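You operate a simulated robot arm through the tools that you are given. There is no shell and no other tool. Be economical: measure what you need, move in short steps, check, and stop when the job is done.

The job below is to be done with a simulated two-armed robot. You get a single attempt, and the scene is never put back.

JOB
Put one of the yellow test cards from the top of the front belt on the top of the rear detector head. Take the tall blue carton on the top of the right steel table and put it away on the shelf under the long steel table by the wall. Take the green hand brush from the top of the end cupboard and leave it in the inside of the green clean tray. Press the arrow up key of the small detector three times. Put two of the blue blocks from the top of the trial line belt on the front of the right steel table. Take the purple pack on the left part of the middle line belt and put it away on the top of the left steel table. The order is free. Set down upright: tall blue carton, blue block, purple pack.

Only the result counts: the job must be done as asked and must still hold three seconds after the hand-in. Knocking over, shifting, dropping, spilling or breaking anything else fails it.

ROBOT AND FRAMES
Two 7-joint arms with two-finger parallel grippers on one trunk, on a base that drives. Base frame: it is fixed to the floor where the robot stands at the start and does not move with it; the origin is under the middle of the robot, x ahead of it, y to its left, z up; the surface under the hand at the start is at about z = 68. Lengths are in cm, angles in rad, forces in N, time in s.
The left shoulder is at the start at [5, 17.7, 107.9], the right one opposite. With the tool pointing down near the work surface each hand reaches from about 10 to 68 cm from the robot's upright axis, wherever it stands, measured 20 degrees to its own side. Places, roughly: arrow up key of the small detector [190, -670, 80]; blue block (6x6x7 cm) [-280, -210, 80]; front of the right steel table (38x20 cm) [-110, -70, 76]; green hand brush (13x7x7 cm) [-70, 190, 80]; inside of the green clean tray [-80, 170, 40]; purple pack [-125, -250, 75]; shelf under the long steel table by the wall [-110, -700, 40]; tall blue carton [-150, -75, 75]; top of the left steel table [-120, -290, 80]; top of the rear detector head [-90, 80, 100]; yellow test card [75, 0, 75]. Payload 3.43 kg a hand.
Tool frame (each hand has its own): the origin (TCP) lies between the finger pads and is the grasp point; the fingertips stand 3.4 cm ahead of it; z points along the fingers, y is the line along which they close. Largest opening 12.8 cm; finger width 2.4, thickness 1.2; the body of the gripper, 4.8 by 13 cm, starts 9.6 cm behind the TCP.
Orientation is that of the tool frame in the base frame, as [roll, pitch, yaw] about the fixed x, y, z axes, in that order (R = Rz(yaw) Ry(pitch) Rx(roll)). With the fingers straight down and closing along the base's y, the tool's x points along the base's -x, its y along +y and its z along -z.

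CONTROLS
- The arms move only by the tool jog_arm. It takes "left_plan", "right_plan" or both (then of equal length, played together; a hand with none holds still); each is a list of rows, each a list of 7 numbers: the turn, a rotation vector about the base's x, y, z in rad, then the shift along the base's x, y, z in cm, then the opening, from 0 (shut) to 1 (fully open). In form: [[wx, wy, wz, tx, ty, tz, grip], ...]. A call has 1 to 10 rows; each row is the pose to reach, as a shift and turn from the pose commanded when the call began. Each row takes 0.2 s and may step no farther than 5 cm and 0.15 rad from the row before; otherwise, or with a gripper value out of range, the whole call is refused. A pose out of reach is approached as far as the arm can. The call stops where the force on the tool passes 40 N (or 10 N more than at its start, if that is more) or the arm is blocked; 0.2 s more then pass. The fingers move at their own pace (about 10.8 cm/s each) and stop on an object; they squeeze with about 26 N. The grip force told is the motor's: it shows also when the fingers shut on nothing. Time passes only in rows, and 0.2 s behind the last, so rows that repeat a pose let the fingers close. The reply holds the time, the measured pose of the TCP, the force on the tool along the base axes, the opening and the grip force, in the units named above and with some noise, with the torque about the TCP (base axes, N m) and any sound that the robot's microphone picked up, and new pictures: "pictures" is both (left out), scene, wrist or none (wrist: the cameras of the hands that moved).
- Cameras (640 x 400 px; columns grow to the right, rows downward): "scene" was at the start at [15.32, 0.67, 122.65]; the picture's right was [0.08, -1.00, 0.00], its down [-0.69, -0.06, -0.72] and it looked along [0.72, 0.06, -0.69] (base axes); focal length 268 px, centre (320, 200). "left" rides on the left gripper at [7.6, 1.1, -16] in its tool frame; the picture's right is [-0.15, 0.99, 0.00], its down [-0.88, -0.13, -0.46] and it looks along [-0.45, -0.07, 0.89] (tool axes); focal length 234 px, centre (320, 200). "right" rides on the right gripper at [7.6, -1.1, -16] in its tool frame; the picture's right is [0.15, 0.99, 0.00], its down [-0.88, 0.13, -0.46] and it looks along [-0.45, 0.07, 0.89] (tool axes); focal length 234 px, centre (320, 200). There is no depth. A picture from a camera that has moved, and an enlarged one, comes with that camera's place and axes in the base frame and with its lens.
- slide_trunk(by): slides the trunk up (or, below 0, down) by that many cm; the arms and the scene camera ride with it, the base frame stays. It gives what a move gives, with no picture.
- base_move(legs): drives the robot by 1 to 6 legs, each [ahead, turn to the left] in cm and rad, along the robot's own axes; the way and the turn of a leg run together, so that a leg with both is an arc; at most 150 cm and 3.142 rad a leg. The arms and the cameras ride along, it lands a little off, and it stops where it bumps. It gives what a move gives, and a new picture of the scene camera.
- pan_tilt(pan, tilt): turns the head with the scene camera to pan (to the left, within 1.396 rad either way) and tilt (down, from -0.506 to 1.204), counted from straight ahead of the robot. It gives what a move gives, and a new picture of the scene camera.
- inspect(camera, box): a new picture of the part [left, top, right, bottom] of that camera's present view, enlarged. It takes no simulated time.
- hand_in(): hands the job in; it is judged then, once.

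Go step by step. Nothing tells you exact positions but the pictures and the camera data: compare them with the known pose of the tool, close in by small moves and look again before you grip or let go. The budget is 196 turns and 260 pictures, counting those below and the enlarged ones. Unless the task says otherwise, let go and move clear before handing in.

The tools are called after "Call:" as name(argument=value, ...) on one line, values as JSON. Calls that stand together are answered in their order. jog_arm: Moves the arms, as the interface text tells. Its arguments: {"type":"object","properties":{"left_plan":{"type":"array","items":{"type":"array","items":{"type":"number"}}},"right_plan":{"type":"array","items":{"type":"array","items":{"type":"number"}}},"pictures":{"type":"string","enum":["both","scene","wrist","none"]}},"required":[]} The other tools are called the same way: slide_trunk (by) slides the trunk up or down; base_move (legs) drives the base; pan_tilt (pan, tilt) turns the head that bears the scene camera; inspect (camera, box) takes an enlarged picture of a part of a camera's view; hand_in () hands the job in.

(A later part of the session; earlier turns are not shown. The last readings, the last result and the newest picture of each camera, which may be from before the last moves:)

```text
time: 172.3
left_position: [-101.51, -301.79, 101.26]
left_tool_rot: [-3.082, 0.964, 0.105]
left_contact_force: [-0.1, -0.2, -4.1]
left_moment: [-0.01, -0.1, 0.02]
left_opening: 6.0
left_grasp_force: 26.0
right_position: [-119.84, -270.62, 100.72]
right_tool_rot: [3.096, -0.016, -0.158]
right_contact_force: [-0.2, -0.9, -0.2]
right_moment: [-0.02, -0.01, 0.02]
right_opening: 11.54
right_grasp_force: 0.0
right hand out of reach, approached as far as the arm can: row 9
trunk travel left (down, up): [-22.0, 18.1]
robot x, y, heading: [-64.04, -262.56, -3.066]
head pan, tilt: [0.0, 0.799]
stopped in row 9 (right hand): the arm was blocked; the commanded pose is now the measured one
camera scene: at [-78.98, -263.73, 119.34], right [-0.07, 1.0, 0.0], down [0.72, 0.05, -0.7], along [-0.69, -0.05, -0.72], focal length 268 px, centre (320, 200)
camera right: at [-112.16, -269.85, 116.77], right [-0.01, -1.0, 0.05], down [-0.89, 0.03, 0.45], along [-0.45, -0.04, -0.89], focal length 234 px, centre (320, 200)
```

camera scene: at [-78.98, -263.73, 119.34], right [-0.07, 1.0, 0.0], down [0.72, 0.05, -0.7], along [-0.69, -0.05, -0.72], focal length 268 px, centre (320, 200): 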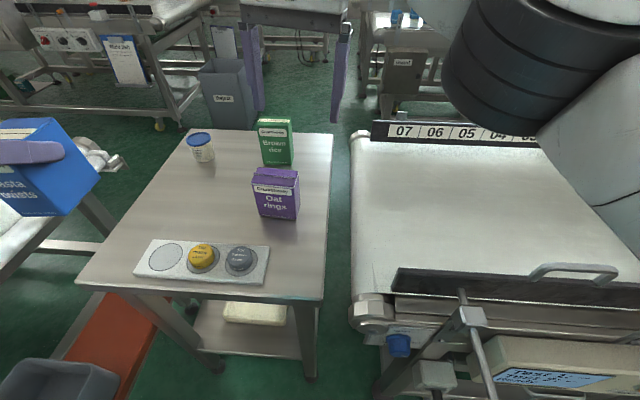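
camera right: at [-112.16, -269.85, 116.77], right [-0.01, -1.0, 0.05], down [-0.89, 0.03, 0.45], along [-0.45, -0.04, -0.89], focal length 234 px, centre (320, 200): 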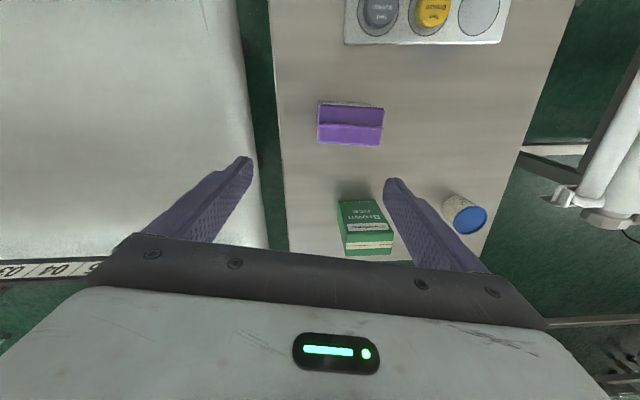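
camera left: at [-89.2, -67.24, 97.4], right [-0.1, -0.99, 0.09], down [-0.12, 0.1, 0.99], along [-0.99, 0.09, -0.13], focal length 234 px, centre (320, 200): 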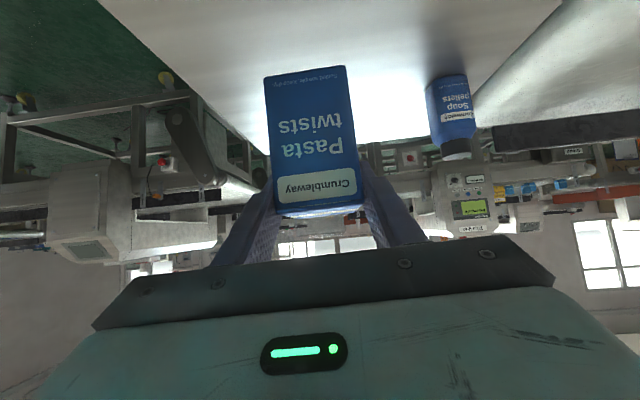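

Purple pack is standing on the left table. Next I tuck the hands and head south toward the long wall table.

Call:
jog_arm(right_plan=[[0, 0, 0, 2, 4, 0, 0.5], [0, 0, 0, 4, 8, 0, 0.5], [0, 0, 0, 6, 12, 0, 0.5], [0, 0, 0, 8, 16, 0, 0.5], [0, 0, 0, 9, 20, 0, 0.5], [0, 0, 0, 10, 24, 0, 0.5], [0, 0, 0, 10, 25, 0, 0.5], [0, 0, 0, 10, 25, 0, 0.5]], left_plan=[[0, 0, 0, 0, 0, 0, 0.2], [0, 0, 0, 0, 0, 0, 0.2], [0, 0, 0, 0, 4, 0, 0.2], [0, 0, 0, 0, 8, 0, 0.2], [0, 0, 0, 0, 12, 0, 0.2], [0, 0, 0, 0, 16, 0, 0.2], [0, 0, 0, 0, 20, 0, 0.2], [0, 0, 0, 0, 22, 0, 0.2]], pictures="none")

Call:
base_move(legs=[[-42, 0], [0, 1.5]])

Call:
pan_tilt(pan=0, tilt=0.3)

```text
time: 174.1
left_position: [-103.74, -278.5, 103.32]
left_tool_rot: [-3.082, 0.964, 0.109]
left_contact_force: [-0.1, -0.5, -3.9]
left_moment: [-0.01, -0.08, -0.01]
left_opening: 6.0
left_grasp_force: 26.0
left hand out of reach, approached as far as the arm can: row 3, 4, 5, 6, 7, 8
right_position: [-109.85, -245.95, 100.66]
right_tool_rot: [3.098, -0.014, -0.151]
right_contact_force: [-0.6, 0.8, 0.2]
right_moment: [0.01, 0.0, 0.01]
right_opening: 6.41
right_grasp_force: 0.1
trunk travel left (down, up): [-22.0, 18.1]
robot x, y, heading: [-64.13, -262.6, -3.073]
head pan, tilt: [0.0, 0.799]
```

```text
time: 180.4
left_position: [-8.21, -299.77, 103.41]
left_tool_rot: [-3.082, 0.965, 1.623]
left_contact_force: [0.8, -0.1, -4.3]
left_moment: [0.14, 0.01, 0.0]
left_opening: 6.0
left_grasp_force: 25.7
right_position: [-40.99, -304.36, 100.74]
right_tool_rot: [3.098, -0.013, 1.366]
right_contact_force: [0.0, 0.2, 0.3]
right_moment: [-0.01, -0.01, 0.0]
right_opening: 6.4
right_grasp_force: 0.1
trunk travel left (down, up): [-22.0, 18.1]
robot x, y, heading: [-21.61, -259.71, -1.555]
head pan, tilt: [0.0, 0.799]
camera scene: at [-21.45, -274.46, 119.34], right [-1.0, -0.02, 0.0], down [-0.01, 0.72, -0.7], along [0.01, -0.7, -0.72], focal length 268 px, centre (320, 200)
```

scene: 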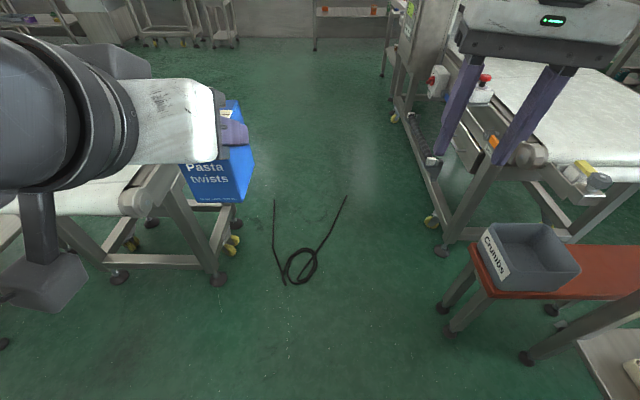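

```text
time: 181.3
left_position: [-8.24, -299.78, 103.51]
left_tool_rot: [-3.082, 0.965, 1.622]
left_contact_force: [-0.8, -0.1, -5.1]
left_moment: [0.05, -0.02, 0.02]
left_opening: 5.99
left_grasp_force: 26.0
right_position: [-40.95, -304.25, 100.72]
right_tool_rot: [3.096, -0.015, 1.365]
right_contact_force: [-0.6, -0.5, -0.3]
right_moment: [0.02, 0.03, -0.04]
right_opening: 6.42
right_grasp_force: 0.0
trunk travel left (down, up): [-22.0, 18.1]
robot x, y, heading: [-22.1, -259.45, -1.553]
head pan, tilt: [0.0, 0.3]
camera scene: at [-21.43, -275.74, 123.77], right [-1.0, -0.02, 0.0], down [-0.01, 0.3, -0.95], along [0.02, -0.95, -0.3], focal length 268 px, centre (320, 200)
```

scene: 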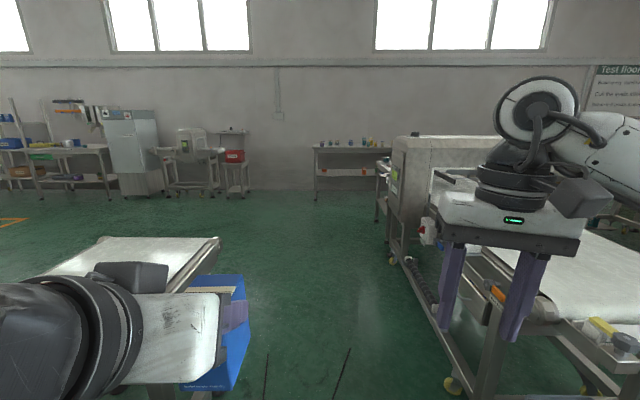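

There's a dark cable loop on the floor ahead around [-10…-36, -345…-391]; let me look at it before choosing a path.

Call:
pan_tilt(pan=0, tilt=0.7)

Call:
inspect(camera="scene", box=[220, 100, 460, 250])

```text
time: 182.2
left_position: [-8.15, -299.65, 103.41]
left_tool_rot: [-3.081, 0.963, 1.622]
left_contact_force: [-0.1, 0.0, -5.3]
left_moment: [0.03, 0.02, -0.02]
left_opening: 5.97
left_grasp_force: 25.8
right_position: [-40.98, -304.19, 100.77]
right_tool_rot: [3.099, -0.014, 1.365]
right_contact_force: [1.1, 0.1, -0.2]
right_moment: [-0.01, 0.02, -0.02]
right_opening: 6.4
right_grasp_force: 0.2
trunk travel left (down, up): [-22.0, 18.1]
robot x, y, heading: [-21.93, -259.29, -1.551]
head pan, tilt: [0.0, 0.7]
camera scene: at [-21.45, -274.89, 120.17], right [-1.0, -0.02, 0.0], down [-0.01, 0.64, -0.77], along [0.01, -0.77, -0.64], focal length 268 px, centre (320, 200)
```

scene: 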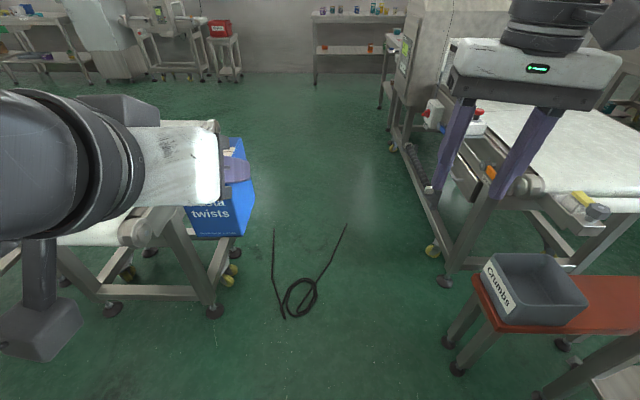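

```text
2.67 times, centred on (340, 175) of scene
camera zoom: at [-21.45, -274.89, 120.17], right [-1.0, -0.02, 0.0], down [-0.01, 0.64, -0.77], along [0.01, -0.77, -0.64], focal length 716 px, centre (267, 267)
```

zoom: 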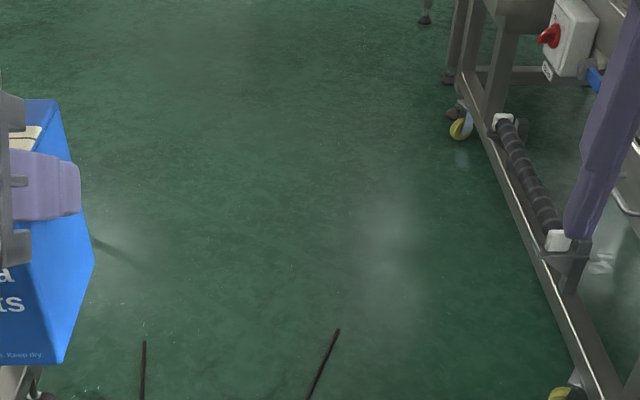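

It's just a thin cable lying flat; I'll straddle it centrally with the wheels and continue south.

Call:
base_move(legs=[[0, 0.09], [70, 0], [0, -0.11], [70, 0]])

```text
time: 190.4
left_position: [4.5, -436.13, 103.42]
left_tool_rot: [-3.082, 0.962, 1.647]
left_contact_force: [-0.3, 0.8, -3.4]
left_moment: [0.07, -0.03, 0.0]
left_opening: 5.99
left_grasp_force: 26.2
right_position: [-28.27, -441.45, 100.73]
right_tool_rot: [3.098, -0.015, 1.389]
right_contact_force: [-0.3, -0.6, -0.1]
right_moment: [0.05, 0.03, 0.0]
right_opening: 6.37
right_grasp_force: 0.1
trunk travel left (down, up): [-22.0, 18.1]
robot x, y, heading: [-10.08, -396.13, -1.523]
head pan, tilt: [0.0, 0.7]
camera scene: at [-9.4, -411.55, 120.16], right [-1.0, -0.04, 0.0], down [-0.03, 0.64, -0.76], along [0.03, -0.76, -0.64], focal length 268 px, centre (320, 200)
```

scene: 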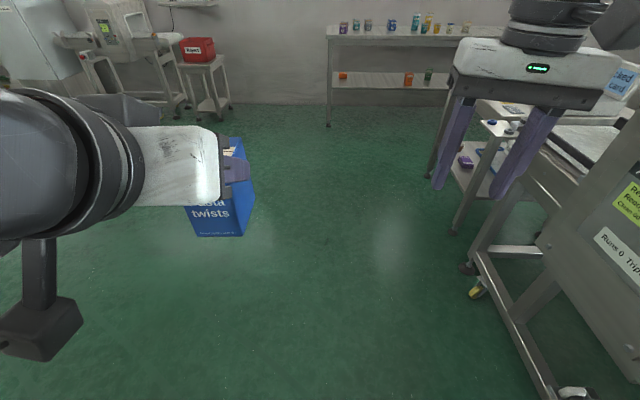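

The long wall table's shelf (z≈43) has free room between the jars around x −45…−85. I'll drive to stand in front of it.

Call:
base_move(legs=[[0, -0.26], [150, 0], [48, 0], [0, 0.21]])

Call:
pan_tilt(pan=0, tilt=0.5)

```text
time: 194.3
left_position: [-12.94, -475.47, 103.28]
left_tool_rot: [-3.055, 0.965, 1.413]
left_contact_force: [0.6, -0.3, -4.1]
left_moment: [0.08, -0.03, 0.0]
left_opening: 6.02
left_grasp_force: 26.5
right_position: [-44.67, -472.64, 102.19]
right_tool_rot: [3.116, 0.022, 1.168]
right_contact_force: [-0.4, -1.0, 0.1]
right_moment: [0.02, -0.06, -0.01]
right_opening: 6.4
right_grasp_force: 0.0
trunk travel left (down, up): [-22.0, 18.1]
robot x, y, heading: [-17.99, -433.45, -1.777]
head pan, tilt: [0.0, 0.7]
stopped in leg 2: the robot was blocked; the commanded pose is now the measured one
camera scene: at [-19.2, -448.4, 120.27], right [-0.98, 0.21, 0.02], down [0.12, 0.63, -0.77], along [-0.17, -0.75, -0.64], focal length 268 px, centre (320, 200)
```

scene: 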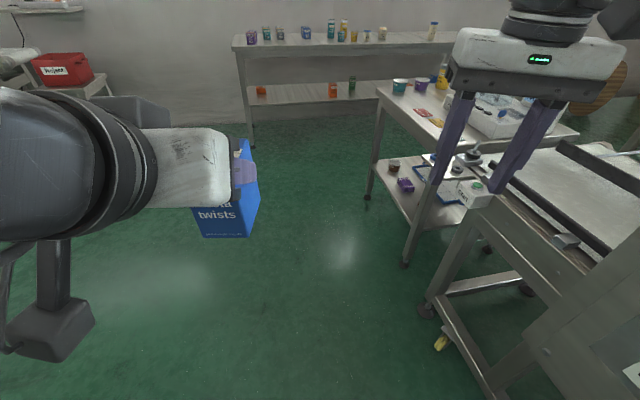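

```text
time: 195.0
left_position: [-13.11, -475.6, 103.33]
left_tool_rot: [-3.051, 0.965, 1.416]
left_contact_force: [0.7, -0.1, -3.6]
left_moment: [0.1, -0.01, -0.02]
left_opening: 5.99
left_grasp_force: 26.6
right_position: [-44.71, -472.57, 102.29]
right_tool_rot: [3.117, 0.02, 1.164]
right_contact_force: [0.4, 0.0, -0.3]
right_moment: [-0.01, -0.03, -0.01]
right_opening: 6.39
right_grasp_force: 0.1
trunk travel left (down, up): [-22.0, 18.1]
robot x, y, heading: [-17.76, -433.24, -1.785]
head pan, tilt: [0.0, 0.499]
camera scene: at [-19.41, -448.94, 122.03], right [-0.98, 0.21, 0.02], down [0.08, 0.47, -0.88], along [-0.19, -0.86, -0.47], focal length 268 px, centre (320, 200)
```

scene: 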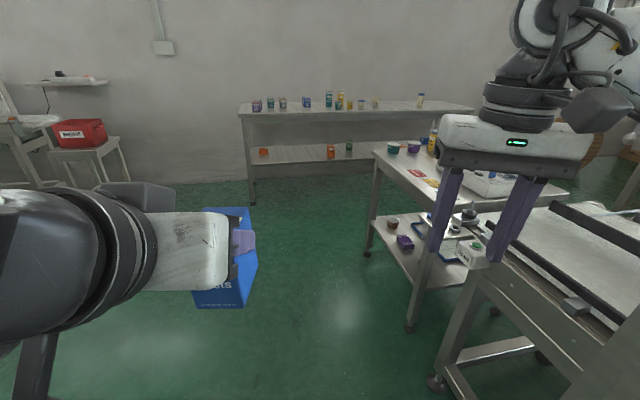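

The base is tilted slightly (a wheel seems to be on the cable end) and stopped. I'll try to roll forward off it a short way.

Call:
base_move(legs=[[20, 0]])

```text
time: 195.8
left_position: [-13.2, -475.66, 103.47]
left_tool_rot: [-3.061, 0.966, 1.406]
left_contact_force: [0.6, -0.8, -3.2]
left_moment: [0.07, -0.02, 0.02]
left_opening: 5.99
left_grasp_force: 25.7
right_position: [-44.67, -472.89, 102.54]
right_tool_rot: [3.111, 0.023, 1.17]
right_contact_force: [-0.1, -0.5, 0.2]
right_moment: [0.02, -0.04, -0.03]
right_opening: 6.41
right_grasp_force: 0.0
trunk travel left (down, up): [-22.0, 18.1]
robot x, y, heading: [-17.9, -433.69, -1.782]
head pan, tilt: [0.0, 0.499]
stopped in leg 1: the robot was blocked; the commanded pose is now the measured one
camera scene: at [-19.47, -449.09, 122.07], right [-0.98, 0.21, 0.02], down [0.09, 0.46, -0.88], along [-0.19, -0.86, -0.47], focal length 268 px, centre (320, 200)
```

scene: 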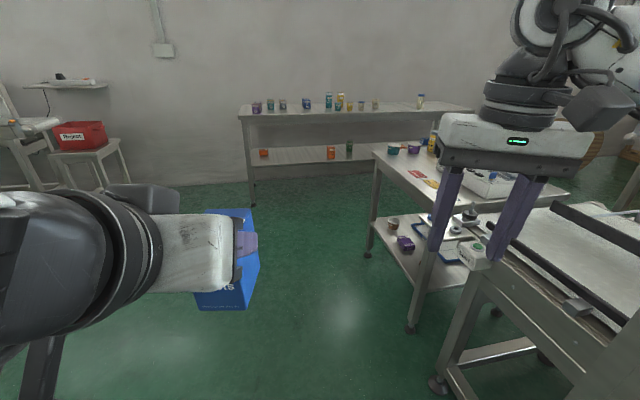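

Blocked again. I'll use the right wrist camera to look back at my wheels and the cable.

Call:
jog_arm(right_plan=[[0.137, -0.029, 0, 0, 0, 0, 0.5], [0.274, -0.058, 0, 0, 0, 0, 0.5], [0.411, -0.087, 0, 0, -1, 0, 0.5], [0.548, -0.116, 0, 0, -2, 0, 0.5], [0.685, -0.145, 0, 0, -2, 0, 0.5], [0.822, -0.174, 0, 0, -2, 0, 0.5], [0.959, -0.203, 0, 0, -2, 0, 0.5], [0.959, -0.203, 0, 0, -2, 0, 0.5]], pictures="wrist")

```text
time: 197.6
left_position: [-14.64, -476.23, 103.3]
left_tool_rot: [-3.088, 0.962, 1.386]
left_contact_force: [0.8, 0.0, -4.5]
left_moment: [0.05, 0.02, 0.0]
left_opening: 6.0
left_grasp_force: 25.6
right_position: [-44.08, -471.68, 99.84]
right_tool_rot: [-3.003, -0.722, 1.097]
right_contact_force: [0.8, 0.5, 0.2]
right_moment: [0.03, 0.04, 0.02]
right_opening: 6.41
right_grasp_force: 0.1
right hand out of reach, approached as far as the arm can: row 5, 6, 7, 8
trunk travel left (down, up): [-22.0, 18.1]
robot x, y, heading: [-18.02, -433.8, -1.784]
head pan, tilt: [0.0, 0.499]
camera right: at [-45.22, -476.56, 116.88], right [0.96, -0.27, 0.0], down [-0.26, -0.93, -0.26], along [0.07, 0.25, -0.97], focal length 234 px, centre (320, 200)
```

right: 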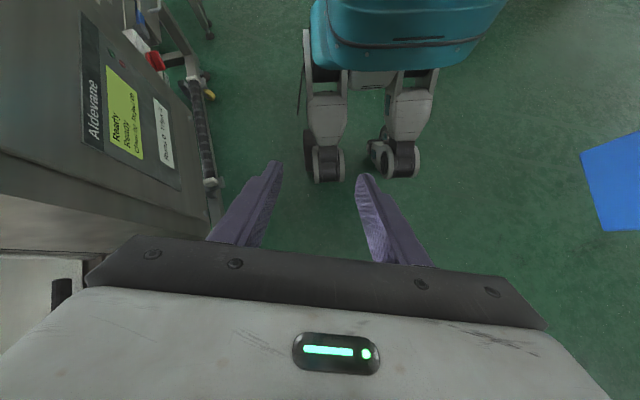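

Call:
pan_tilt(pan=-1.1, tilt=0.6)

```text
time: 198.9
left_position: [-14.65, -476.27, 103.33]
left_tool_rot: [-3.086, 0.959, 1.386]
left_contact_force: [0.4, -0.1, -4.2]
left_moment: [0.04, -0.06, 0.03]
left_opening: 5.99
left_grasp_force: 26.5
right_position: [-43.99, -471.66, 99.91]
right_tool_rot: [-3.006, -0.721, 1.097]
right_contact_force: [0.0, 0.7, -0.1]
right_moment: [-0.05, -0.01, -0.04]
right_opening: 6.4
right_grasp_force: 0.0
trunk travel left (down, up): [-22.0, 18.1]
robot x, y, heading: [-17.97, -434.04, -1.78]
head pan, tilt: [-1.1, 0.6]
camera scene: at [-27.91, -443.14, 121.03], right [-0.26, 0.97, 0.0], down [0.55, 0.15, -0.83], along [-0.8, -0.21, -0.56], focal length 268 px, centre (320, 200)
```

scene: 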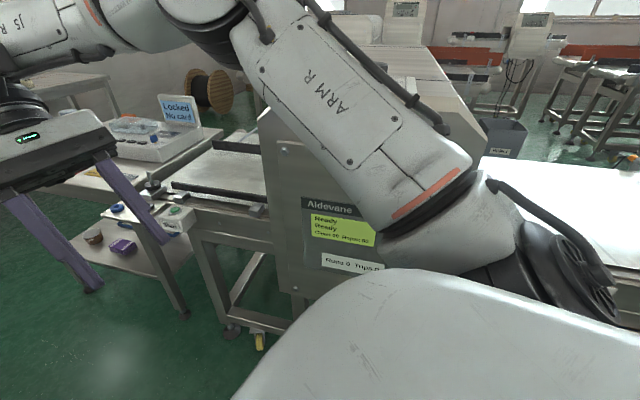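

The right elbow is right beside the detector's top edge — that was the obstruction, not the cable. I'll straighten the right hand and stretch it forward to pull the elbow in.

Call:
jog_arm(right_plan=[[-0.117, 0.025, 0, 1, -2, 0, 0.5], [-0.234, 0.05, 0, 2, -4, 1, 0.5], [-0.351, 0.075, 0, 3, -6, 1, 0.5], [-0.468, 0.1, 0, 4, -9, 2, 0.5], [-0.585, 0.125, 0, 5, -12, 2, 0.5], [-0.704, 0.149, 0, 6, -15, 2, 0.5], [-0.704, 0.149, 0, 7, -18, 2, 0.5], [-0.704, 0.149, 0, 8, -20, 2, 0.5]], pictures="none")

Call:
inspect(camera="scene", box=[0, 0, 640, 400])

```text
time: 200.7
left_position: [-14.69, -476.22, 103.32]
left_tool_rot: [-3.087, 0.959, 1.385]
left_contact_force: [-0.6, -0.3, -4.3]
left_moment: [0.05, -0.02, 0.05]
left_opening: 6.02
left_grasp_force: 26.2
right_position: [-36.6, -490.59, 101.91]
right_tool_rot: [3.104, -0.022, 1.163]
right_contact_force: [-0.2, 0.5, -0.8]
right_moment: [-0.03, -0.02, 0.0]
right_opening: 6.39
right_grasp_force: 0.1
right hand out of reach, approached as far as the arm can: row 8
trunk travel left (down, up): [-22.0, 18.1]
robot x, y, heading: [-18.3, -434.01, -1.778]
head pan, tilt: [-1.1, 0.6]
```

```text
1.00 times, centred on (320, 200) of scene (not enlarged: the box is as wide or as high as the picture)
camera zoom: at [-27.98, -443.1, 121.03], right [-0.26, 0.97, 0.0], down [0.55, 0.14, -0.82], along [-0.8, -0.21, -0.57], focal length 268 px, centre (320, 200)
```

zoom: 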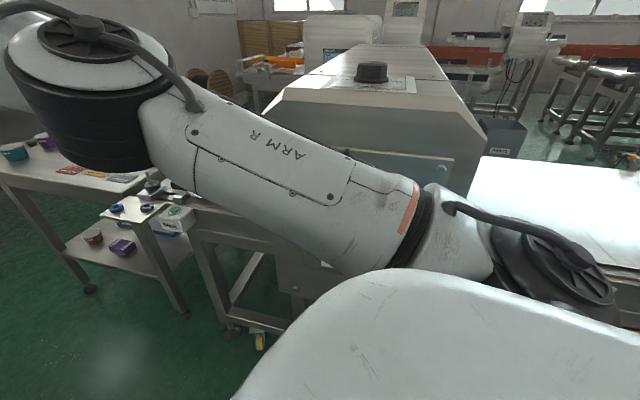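

Call:
base_move(legs=[[0, 0.2], [80, 0]])

```text
time: 205.8
left_position: [-6.08, -555.69, 103.34]
left_tool_rot: [-3.089, 0.959, 1.6]
left_contact_force: [-0.3, -0.7, -3.2]
left_moment: [0.07, 0.01, -0.01]
left_opening: 5.99
left_grasp_force: 25.4
right_position: [-24.53, -574.22, 102.0]
right_tool_rot: [3.103, -0.021, 1.376]
right_contact_force: [0.3, -0.2, -0.9]
right_moment: [0.0, -0.03, 0.01]
right_opening: 6.41
right_grasp_force: 0.3
trunk travel left (down, up): [-22.0, 18.1]
robot x, y, heading: [-18.07, -514.99, -1.568]
head pan, tilt: [-1.1, 0.6]
camera scene: at [-26.15, -526.12, 121.03], right [-0.46, 0.89, 0.0], down [0.5, 0.26, -0.82], along [-0.73, -0.38, -0.57], focal length 268 px, centre (320, 200)
```

scene: 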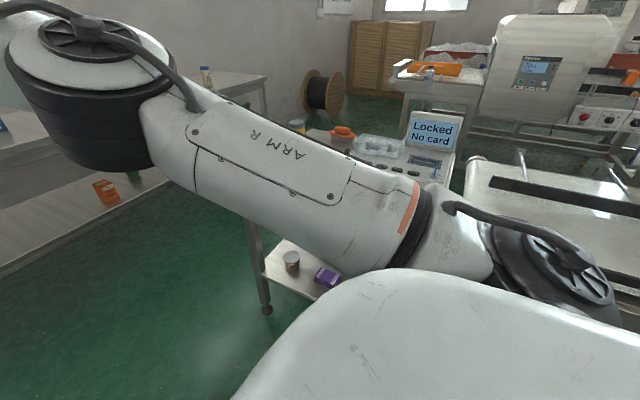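

Call:
pan_tilt(pan=-0.3, tilt=0.45)

```text
time: 206.9
left_position: [-6.13, -555.61, 103.27]
left_tool_rot: [-3.089, 0.959, 1.598]
left_contact_force: [-0.6, 0.4, -4.3]
left_moment: [0.06, -0.06, 0.0]
left_opening: 5.97
left_grasp_force: 25.6
right_position: [-24.48, -574.23, 102.02]
right_tool_rot: [3.105, -0.02, 1.379]
right_contact_force: [-0.8, -0.3, 0.1]
right_moment: [-0.01, -0.01, -0.01]
right_opening: 6.4
right_grasp_force: 0.0
trunk travel left (down, up): [-22.0, 18.1]
robot x, y, heading: [-18.2, -514.79, -1.571]
head pan, tilt: [-0.3, 0.45]
camera scene: at [-20.99, -530.86, 122.38], right [-0.96, 0.29, 0.0], down [0.13, 0.42, -0.9], along [-0.26, -0.86, -0.44], focal length 268 px, centre (320, 200)
```

scene: 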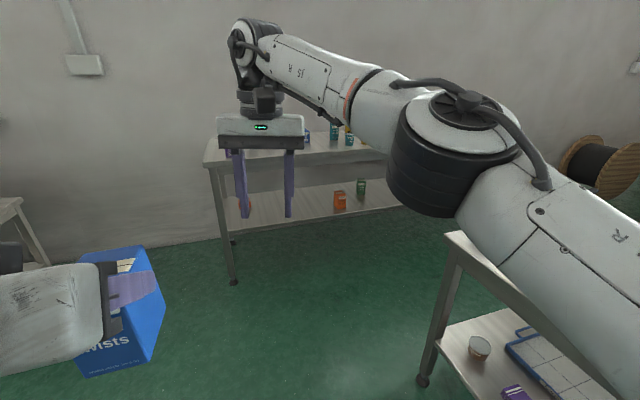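

The shelf's free slot lies at about x −25…−72; I'll target [-47, -690]. First I pull the right hand back, then drive to stand before it.

Call:
jog_arm(right_plan=[[0, 0, 0, -2, 4, 0, 0.4], [0, 0, 0, -4, 8, 0, 0.4], [0, 0, 0, -6, 12, 0, 0.4], [0, 0, 0, -8, 16, 0, 0.4], [0, 0, 0, -10, 20, 0, 0.4], [0, 0, 0, -12, 24, 0, 0.4], [0, 0, 0, -13, 28, 0, 0.4], [0, 0, 0, -13, 31, 0, 0.4]], pictures="none")

Call:
base_move(legs=[[0, -0.33], [98, 0], [0, 0.33]])

Call:
pan_tilt(pan=0, tilt=0.6)

```text
time: 208.7
left_position: [-6.18, -555.59, 103.27]
left_tool_rot: [-3.088, 0.961, 1.6]
left_contact_force: [0.2, -0.3, -3.3]
left_moment: [0.08, 0.02, -0.01]
left_opening: 5.98
left_grasp_force: 26.5
right_position: [-37.66, -543.46, 101.95]
right_tool_rot: [3.104, -0.02, 1.376]
right_contact_force: [0.2, 1.1, 0.3]
right_moment: [-0.01, -0.03, 0.04]
right_opening: 5.13
right_grasp_force: 0.1
trunk travel left (down, up): [-22.0, 18.1]
robot x, y, heading: [-18.55, -514.77, -1.568]
head pan, tilt: [-0.3, 0.45]
```

```text
time: 216.0
left_position: [-37.84, -649.25, 103.17]
left_tool_rot: [-3.087, 0.959, 1.609]
left_contact_force: [0.1, -0.2, -4.0]
left_moment: [0.09, -0.02, -0.02]
left_opening: 5.98
left_grasp_force: 26.0
right_position: [-69.41, -637.4, 102.05]
right_tool_rot: [3.102, -0.021, 1.387]
right_contact_force: [-0.5, 0.1, 0.1]
right_moment: [-0.01, 0.01, -0.03]
right_opening: 5.13
right_grasp_force: 0.0
trunk travel left (down, up): [-22.0, 18.1]
robot x, y, heading: [-50.95, -608.76, -1.563]
head pan, tilt: [-0.3, 0.45]
camera scene: at [-52.93, -624.58, 122.38], right [-0.96, 0.28, 0.0], down [0.12, 0.42, -0.9], along [-0.26, -0.86, -0.44], focal length 268 px, centre (320, 200)
```

scene: 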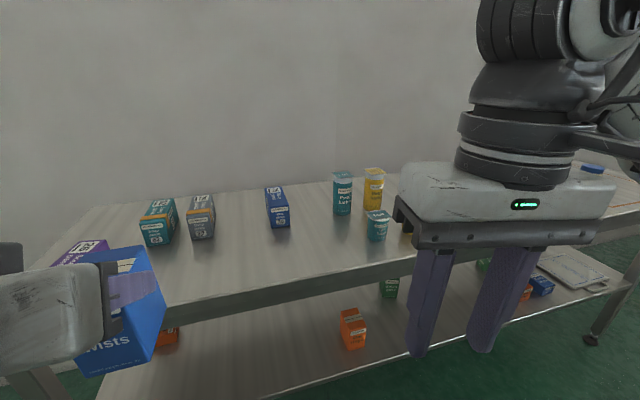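

```text
time: 216.8
left_position: [-37.89, -649.13, 103.34]
left_tool_rot: [-3.087, 0.958, 1.61]
left_contact_force: [-0.7, -0.1, -3.5]
left_moment: [0.06, 0.0, 0.0]
left_opening: 6.0
left_grasp_force: 25.7
right_position: [-69.47, -637.56, 102.04]
right_tool_rot: [3.103, -0.02, 1.387]
right_contact_force: [-0.3, 0.6, 0.6]
right_moment: [0.03, 0.04, -0.01]
right_opening: 5.13
right_grasp_force: 0.0
trunk travel left (down, up): [-22.0, 18.1]
robot x, y, heading: [-50.44, -608.78, -1.558]
head pan, tilt: [0.0, 0.6]
camera scene: at [-50.25, -624.6, 121.03], right [-1.0, -0.01, 0.0], down [-0.01, 0.56, -0.83], along [0.01, -0.83, -0.56], focal length 268 px, centre (320, 200)
```

scene: 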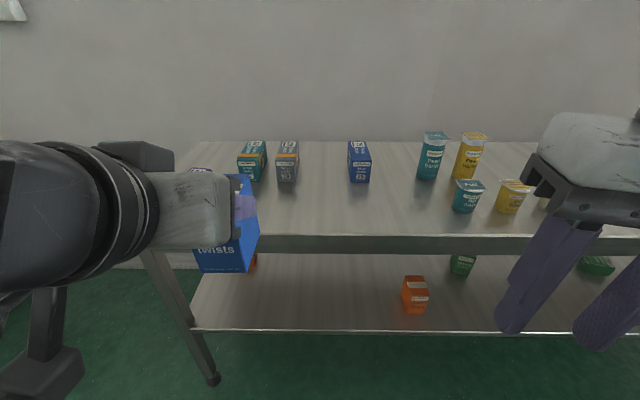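

Shelf surface z≈39.5, clearance up to 73.6; free between x −29 and −76. I'll lower the trunk, then the hand, in front of the shelf.

Call:
slide_trunk(by=-21)

Call:
jog_arm(left_plan=[[0, 0, 0, -1, 1, -3, 0.2], [0, 0, 0, -3, 2, -7, 0.2], [0, 0, 0, -5, 2, -11, 0.2], [0, 0, 0, -7, 2, -15, 0.2], [0, 0, 0, -9, 2, -19, 0.2], [0, 0, 0, -9, 2, -23, 0.2], [0, 0, 0, -9, 2, -27, 0.2], [0, 0, 0, -9, 2, -30, 0.2]], pictures="both")

```text
time: 219.0
left_position: [-37.87, -649.21, 82.31]
left_tool_rot: [-3.087, 0.959, 1.61]
left_contact_force: [-0.7, 0.3, -3.3]
left_moment: [0.09, -0.02, 0.0]
left_opening: 5.97
left_grasp_force: 25.9
right_position: [-69.48, -637.52, 81.12]
right_tool_rot: [3.102, -0.021, 1.388]
right_contact_force: [-0.2, -0.7, -0.7]
right_moment: [0.02, 0.0, 0.0]
right_opening: 5.14
right_grasp_force: 0.0
trunk travel left (down, up): [-1.0, 39.1]
robot x, y, heading: [-50.53, -608.58, -1.565]
head pan, tilt: [0.0, 0.6]
```

```text
time: 220.8
left_position: [-46.89, -647.2, 52.21]
left_tool_rot: [-3.085, 0.96, 1.61]
left_contact_force: [0.4, 1.1, -4.3]
left_moment: [0.06, 0.02, -0.02]
left_opening: 5.97
left_grasp_force: 25.4
left hand out of reach, approached as far as the arm can: row 1, 2, 3
right_position: [-69.46, -637.36, 80.98]
right_tool_rot: [3.104, -0.022, 1.388]
right_contact_force: [0.4, -0.5, -1.2]
right_moment: [-0.02, 0.0, -0.01]
right_opening: 5.11
right_grasp_force: 0.1
trunk travel left (down, up): [-1.0, 39.1]
robot x, y, heading: [-50.3, -608.47, -1.56]
head pan, tilt: [0.0, 0.6]
camera scene: at [-50.25, -624.59, 100.03], right [-1.0, -0.01, 0.0], down [-0.01, 0.57, -0.82], along [0.01, -0.82, -0.57], focal length 268 px, centre (320, 200)
camera left: at [-45.56, -629.68, 55.16], right [0.99, -0.09, 0.09], down [-0.1, -0.13, 0.99], along [-0.08, -0.99, -0.14], focal length 234 px, centre (320, 200)
```

scene: 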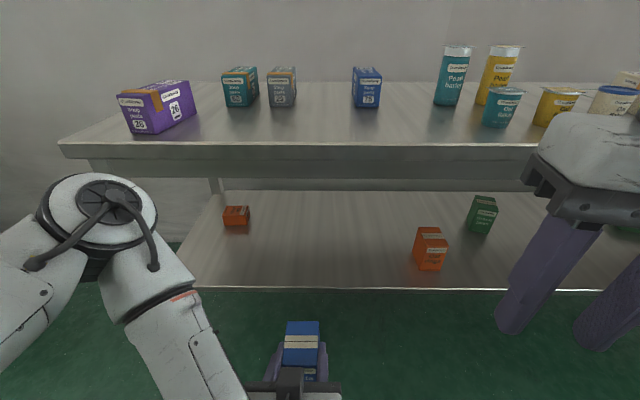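
left: 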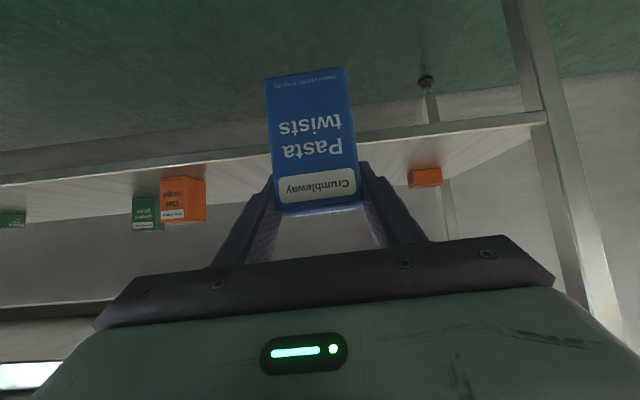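

Clear of both jars. I'll reach in with the arm, keeping the carton ~3 cm above the shelf.

Call:
jog_arm(left_plan=[[0, 0, 0, 0, -4.5, 0, 0.2], [0, 0, 0, -0.5, -9, 0, 0.2], [0, 0, 0, -1, -13.5, 0, 0.2], [0, 0, 0, -1, -18, 0, 0.2], [0, 0, 0, -1, -22, 0, 0.2]], pictures="both")

```text
time: 222.0
left_position: [-47.85, -669.09, 52.3]
left_tool_rot: [-3.088, 0.958, 1.607]
left_contact_force: [0.0, 0.7, -3.9]
left_moment: [0.08, -0.02, -0.03]
left_opening: 6.0
left_grasp_force: 25.5
right_position: [-69.55, -637.49, 81.08]
right_tool_rot: [3.103, -0.021, 1.389]
right_contact_force: [-0.1, 0.6, -0.5]
right_moment: [0.0, -0.01, 0.0]
right_opening: 5.1
right_grasp_force: 0.2
trunk travel left (down, up): [-1.0, 39.1]
robot x, y, heading: [-50.46, -608.41, -1.56]
head pan, tilt: [0.0, 0.6]
camera scene: at [-50.25, -624.6, 100.03], right [-1.0, -0.01, 0.0], down [-0.01, 0.57, -0.82], along [0.01, -0.82, -0.57], focal length 268 px, centre (320, 200)
camera left: at [-46.5, -651.63, 55.34], right [0.99, -0.09, 0.09], down [-0.1, -0.13, 0.99], along [-0.08, -0.99, -0.14], focal length 234 px, centre (320, 200)
```

scene: 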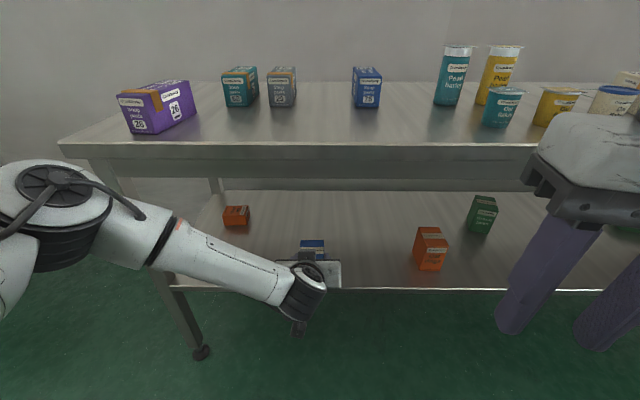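
left: 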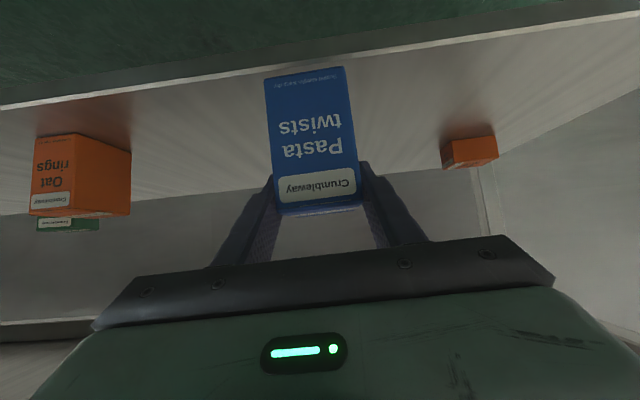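

Call:
jog_arm(left_plan=[[0, 0, 0, 0, -4.5, 0, 0.2], [0, 0, 0, -0.5, -9, 0, 0.2], [0, 0, 0, -1, -13, 0, 0.2], [0, 0, 0, -1, -16, 0, 0.2], [0, 0, 0, -1, -16, 0, 0.2]], pictures="both")

```text
time: 223.2
left_position: [-49.0, -685.14, 52.43]
left_tool_rot: [-3.087, 0.958, 1.609]
left_contact_force: [0.5, -0.8, -3.8]
left_moment: [0.08, -0.01, -0.01]
left_opening: 6.0
left_grasp_force: 26.0
right_position: [-69.58, -637.49, 81.02]
right_tool_rot: [3.102, -0.022, 1.388]
right_contact_force: [0.3, 0.5, 0.9]
right_moment: [0.01, 0.0, 0.01]
right_opening: 5.11
right_grasp_force: 0.0
trunk travel left (down, up): [-1.0, 39.1]
robot x, y, heading: [-50.51, -608.63, -1.559]
head pan, tilt: [0.0, 0.6]
camera scene: at [-50.25, -624.61, 100.02], right [-1.0, -0.01, 0.0], down [-0.01, 0.57, -0.82], along [0.01, -0.82, -0.57], focal length 268 px, centre (320, 200)
camera left: at [-47.72, -667.71, 55.34], right [0.99, -0.09, 0.09], down [-0.1, -0.13, 0.99], along [-0.08, -0.99, -0.14], focal length 234 px, centre (320, 200)
```

scene: 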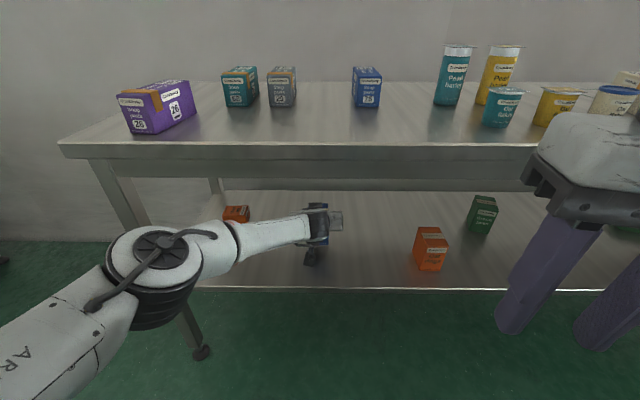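
left: 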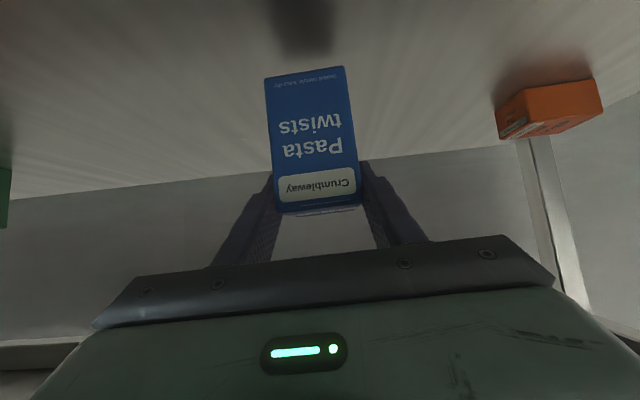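

Call:
jog_arm(left_plan=[[0, 0, 0, 0, 0, -1.5, 0.2], [0, 0, 0, 0, 0, -2.3, 0.2], [0, 0, 0, 0, 0, -2.9, 0.2], [0, 0, 0, 0, 0, -3.4, 0.2], [0, 0, 0, 0, 0, -3.9, 0.2], [0, 0, 0, 0, 0, -4.4, 0.2], [0, 0, 0, 0, 0, -4.9, 0.2]], pictures="wrist")

```text
time: 224.8
left_position: [-48.75, -685.24, 48.22]
left_tool_rot: [-3.088, 0.974, 1.605]
left_contact_force: [-5.4, -4.7, 26.1]
left_moment: [-0.17, -0.44, -0.27]
left_opening: 6.0
left_grasp_force: 26.6
left hand out of reach, approached as far as the arm can: row 7
right_position: [-69.48, -637.23, 81.17]
right_tool_rot: [3.103, -0.017, 1.387]
right_contact_force: [-0.6, -0.2, 0.3]
right_moment: [0.0, -0.04, 0.0]
right_opening: 5.11
right_grasp_force: 0.1
trunk travel left (down, up): [-1.0, 39.1]
robot x, y, heading: [-50.66, -609.05, -1.561]
head pan, tilt: [0.0, 0.6]
camera left: at [-47.41, -667.68, 50.91], right [0.99, -0.09, 0.09], down [-0.1, -0.12, 0.99], along [-0.08, -0.99, -0.12], focal length 234 px, centre (320, 200)
```

left: 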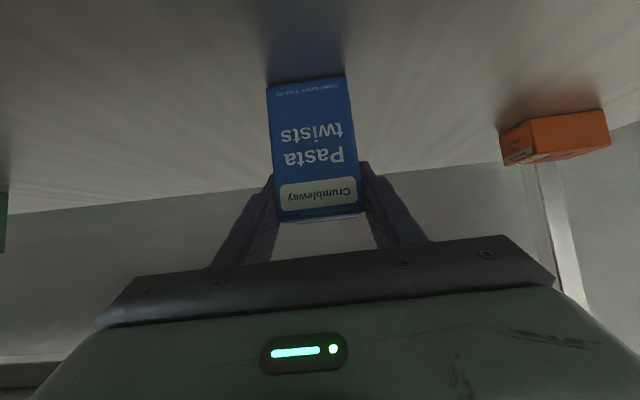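

The carton stands flat on the shelf. I'll ease off, open, and withdraw straight back.

Call:
jog_arm(left_plan=[[0, 0, 0, 0, 0, 0.5, 0.2], [0, 0, 0, 0, 0, 0.5, 0.75], [0, 0, 0, 0, 0, 0.5, 0.75], [0, 0, 0, 0, 0, 0.5, 0.75], [0, 0, 0, 0, 3, 0.7, 0.75], [0, 0, 0, 0, 7, 1, 0.75], [0, 0, 0, 0, 11, 1.5, 0.75], [0, 0, 0, 0, 15.5, 1.5, 0.75], [0, 0, 0, 0, 20, 1.5, 0.75]], pictures="both")

```text
time: 226.8
left_position: [-48.5, -664.68, 48.65]
left_tool_rot: [-3.085, 0.959, 1.611]
left_contact_force: [-0.5, 0.3, 0.4]
left_moment: [0.0, 0.04, -0.01]
left_opening: 9.61
left_grasp_force: 0.0
right_position: [-69.51, -637.5, 81.08]
right_tool_rot: [3.105, -0.02, 1.389]
right_contact_force: [0.6, -0.4, 1.0]
right_moment: [0.06, -0.01, 0.03]
right_opening: 5.12
right_grasp_force: 0.1
trunk travel left (down, up): [-1.0, 39.1]
robot x, y, heading: [-50.6, -608.74, -1.559]
head pan, tilt: [0.0, 0.6]
camera scene: at [-50.25, -624.58, 100.03], right [-1.0, -0.01, 0.0], down [-0.01, 0.56, -0.83], along [0.01, -0.82, -0.56], focal length 268 px, centre (320, 200)
camera left: at [-47.27, -647.18, 51.56], right [0.99, -0.09, 0.09], down [-0.1, -0.13, 0.99], along [-0.08, -0.99, -0.14], focal length 234 px, centre (320, 200)
```

scene: 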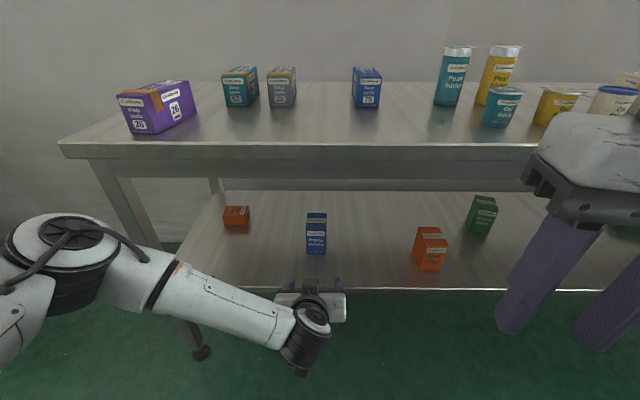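
left: 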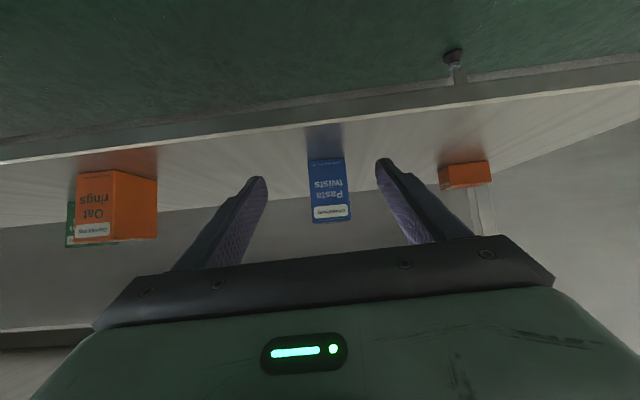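

Carton done. Now I withdraw the left hand, raise it, and go for the small detector's key.

Call:
jog_arm(left_plan=[[0, 0, 0, 0, 4.5, 0, 0.3], [0, 0, 0, 0, 9, 0, 0.3], [0, 0, 0, 1, 13, 2, 0.3], [0, 0, 0, 3, 16, 4, 0.2], [0, 0, 0, 5, 18, 7, 0.1], [0, 0, 0, 7, 18, 11, 0], [0, 0, 0, 9, 18, 15, 0], [0, 0, 0, 10, 18, 19, 0], [0, 0, 0, 10, 18, 23, 0], [0, 0, 0, 10, 18, 26, 0]], pictures="none")

Call:
slide_trunk(by=22)

Call:
base_move(legs=[[-30, 0], [0, 1.3]])

Call:
pan_tilt(pan=-0.5, tilt=0.3)

```text
time: 229.0
left_position: [-40.88, -649.97, 75.67]
left_tool_rot: [-3.089, 0.956, 1.606]
left_contact_force: [0.1, 0.3, 0.3]
left_moment: [0.01, 0.0, 0.02]
left_opening: 0.0
left_grasp_force: 25.7
left hand out of reach, approached as far as the arm can: row 7, 8, 9, 10
right_position: [-69.54, -637.5, 81.09]
right_tool_rot: [3.104, -0.021, 1.387]
right_contact_force: [-0.2, 0.2, 0.4]
right_moment: [0.0, 0.02, 0.0]
right_opening: 5.13
right_grasp_force: 0.0
trunk travel left (down, up): [-1.0, 39.1]
robot x, y, heading: [-50.77, -608.95, -1.555]
head pan, tilt: [0.0, 0.6]
```

```text
time: 231.3
left_position: [-40.85, -649.99, 97.76]
left_tool_rot: [-3.088, 0.958, 1.608]
left_contact_force: [0.5, -0.1, 0.6]
left_moment: [-0.05, 0.01, -0.01]
left_opening: 0.01
left_grasp_force: 26.1
right_position: [-69.57, -637.51, 103.04]
right_tool_rot: [3.104, -0.02, 1.387]
right_contact_force: [0.8, 0.1, -0.6]
right_moment: [0.01, -0.02, 0.0]
right_opening: 5.14
right_grasp_force: 0.1
trunk travel left (down, up): [-23.0, 17.1]
robot x, y, heading: [-50.75, -609.08, -1.558]
head pan, tilt: [0.0, 0.6]
```

```text
time: 236.7
left_position: [-8.53, -579.38, 97.72]
left_tool_rot: [-3.089, 0.957, 2.928]
left_contact_force: [0.3, 0.9, 0.8]
left_moment: [-0.01, -0.01, 0.01]
left_opening: 0.0
left_grasp_force: 26.2
right_position: [-27.72, -604.05, 103.09]
right_tool_rot: [3.104, -0.02, 2.707]
right_contact_force: [0.4, 0.3, 0.3]
right_moment: [-0.02, -0.02, -0.03]
right_opening: 5.13
right_grasp_force: 0.0
trunk travel left (down, up): [-23.0, 17.1]
robot x, y, heading: [-50.84, -578.66, -0.236]
head pan, tilt: [0.0, 0.6]
camera scene: at [-35.35, -582.32, 122.03], right [-0.24, -0.97, 0.0], down [-0.55, 0.13, -0.83], along [0.8, -0.19, -0.56], focal length 268 px, centre (320, 200)
```

scene: 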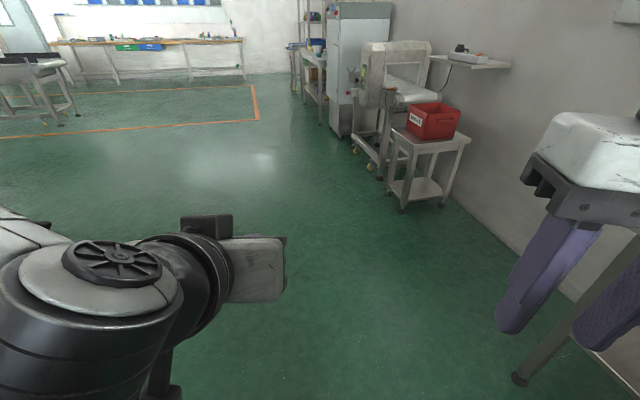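

```text
time: 237.6
left_position: [-8.5, -579.32, 97.67]
left_tool_rot: [-3.09, 0.957, 2.93]
left_contact_force: [0.2, 0.8, -0.2]
left_moment: [-0.02, -0.02, 0.02]
left_opening: 0.01
left_grasp_force: 26.1
right_position: [-27.67, -604.05, 103.12]
right_tool_rot: [3.102, -0.02, 2.708]
right_contact_force: [0.5, 0.5, -0.5]
right_moment: [-0.01, -0.01, -0.03]
right_opening: 5.12
right_grasp_force: 0.0
trunk travel left (down, up): [-23.0, 17.1]
robot x, y, heading: [-50.87, -578.26, -0.237]
head pan, tilt: [-0.499, 0.3]
camera scene: at [-37.02, -586.52, 124.78], right [-0.67, -0.74, 0.0], down [-0.22, 0.2, -0.96], along [0.71, -0.64, -0.3], focal length 268 px, centre (320, 200)
```

scene: 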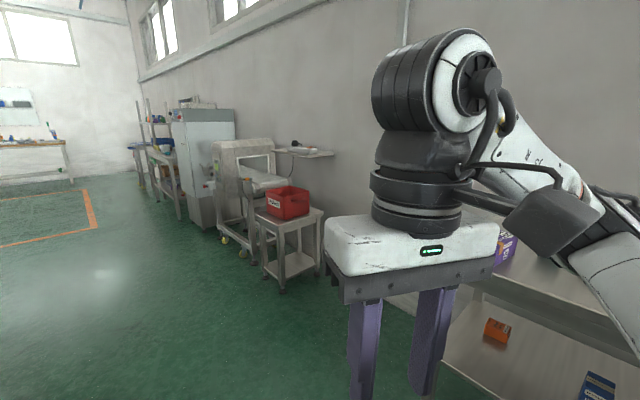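

The small detector is to the east near the wall. I'll drive along the clear floor and turn to face it.

Call:
base_move(legs=[[0, 0.2], [150, 0], [85, 0], [0, -1.5]])

Call:
pan_tilt(pan=0, tilt=0.4)

```text
time: 253.7
left_position: [193.47, -630.01, 97.71]
left_tool_rot: [-3.088, 0.958, 1.565]
left_contact_force: [0.0, 0.8, 0.4]
left_moment: [-0.01, -0.02, 0.01]
left_opening: 0.0
left_grasp_force: 26.5
right_position: [165.39, -616.27, 103.07]
right_tool_rot: [3.106, -0.022, 1.342]
right_contact_force: [0.7, -0.1, 0.2]
right_moment: [0.01, 0.01, -0.03]
right_opening: 5.13
right_grasp_force: 0.1
trunk travel left (down, up): [-23.0, 17.1]
robot x, y, heading: [185.5, -588.21, -1.603]
head pan, tilt: [-0.499, 0.3]
camera scene: at [180.76, -603.48, 124.78], right [-0.86, 0.51, 0.0], down [0.15, 0.26, -0.96], along [-0.48, -0.82, -0.3], focal length 268 px, centre (320, 200)
```

scene: 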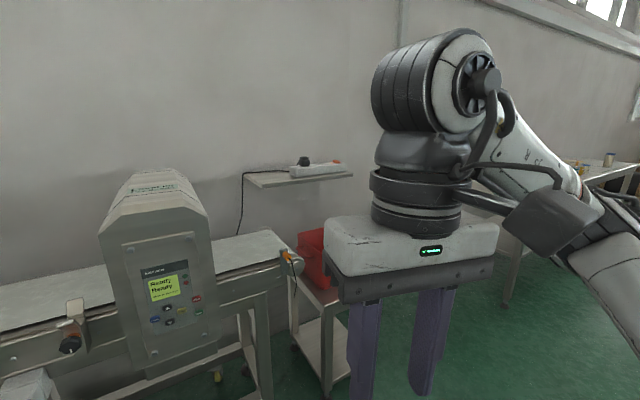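

```text
time: 254.7
left_position: [193.5, -630.02, 97.65]
left_tool_rot: [-3.088, 0.958, 1.566]
left_contact_force: [0.3, 0.7, -0.1]
left_moment: [-0.03, 0.03, 0.01]
left_opening: 0.0
left_grasp_force: 26.3
right_position: [165.38, -616.24, 103.08]
right_tool_rot: [3.104, -0.021, 1.343]
right_contact_force: [0.3, 0.0, 0.1]
right_moment: [0.03, -0.02, -0.01]
right_opening: 5.12
right_grasp_force: 0.0
trunk travel left (down, up): [-23.0, 17.1]
robot x, y, heading: [185.56, -588.63, -1.607]
head pan, tilt: [0.0, 0.4]
camera scene: at [185.19, -604.69, 123.86], right [-1.0, 0.03, 0.0], down [0.01, 0.39, -0.92], along [-0.03, -0.92, -0.39], focal length 268 px, centre (320, 200)
```

scene: 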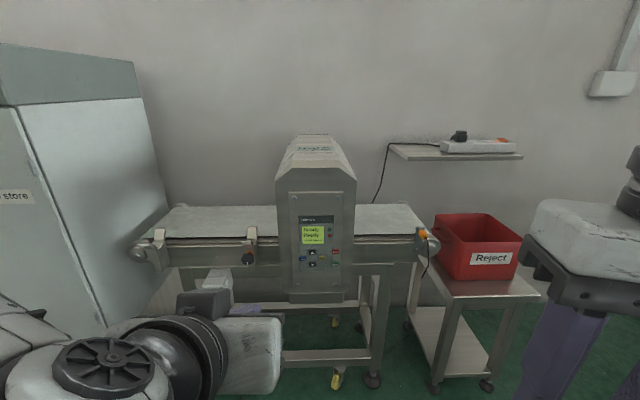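

Call:
inspect(camera="scene", box=[284, 205, 348, 275])

Call:
inspect(camera="left", box=[0, 0, 640, 400])

```text
5.71 times, centred on (316, 240) of scene
camera zoom: at [185.19, -604.69, 123.86], right [-1.0, 0.03, 0.0], down [0.01, 0.39, -0.92], along [-0.03, -0.92, -0.39], focal length 1534 px, centre (343, -29)
```

zoom: 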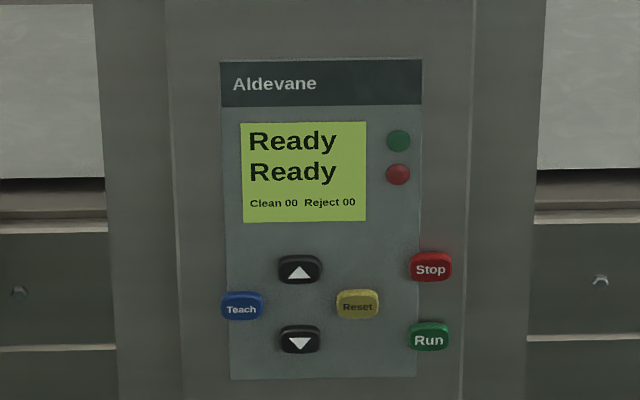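

```text
1.00 times, centred on (320, 200) of left (not enlarged: the box is as wide or as high as the picture)
camera zoom: at [195.5, -612.61, 100.67], right [0.99, -0.13, 0.09], down [-0.11, -0.13, 0.99], along [-0.12, -0.98, -0.14], focal length 234 px, centre (320, 200)
```

zoom: 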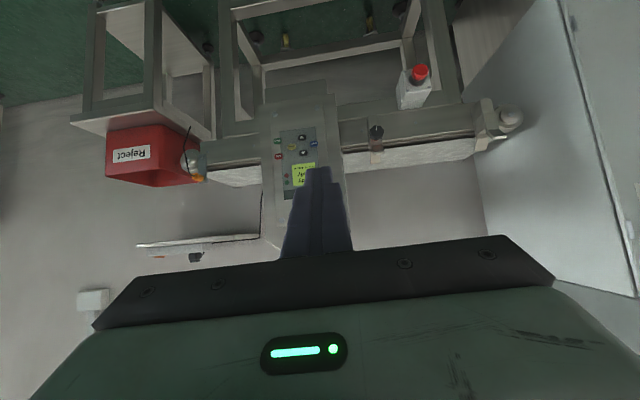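

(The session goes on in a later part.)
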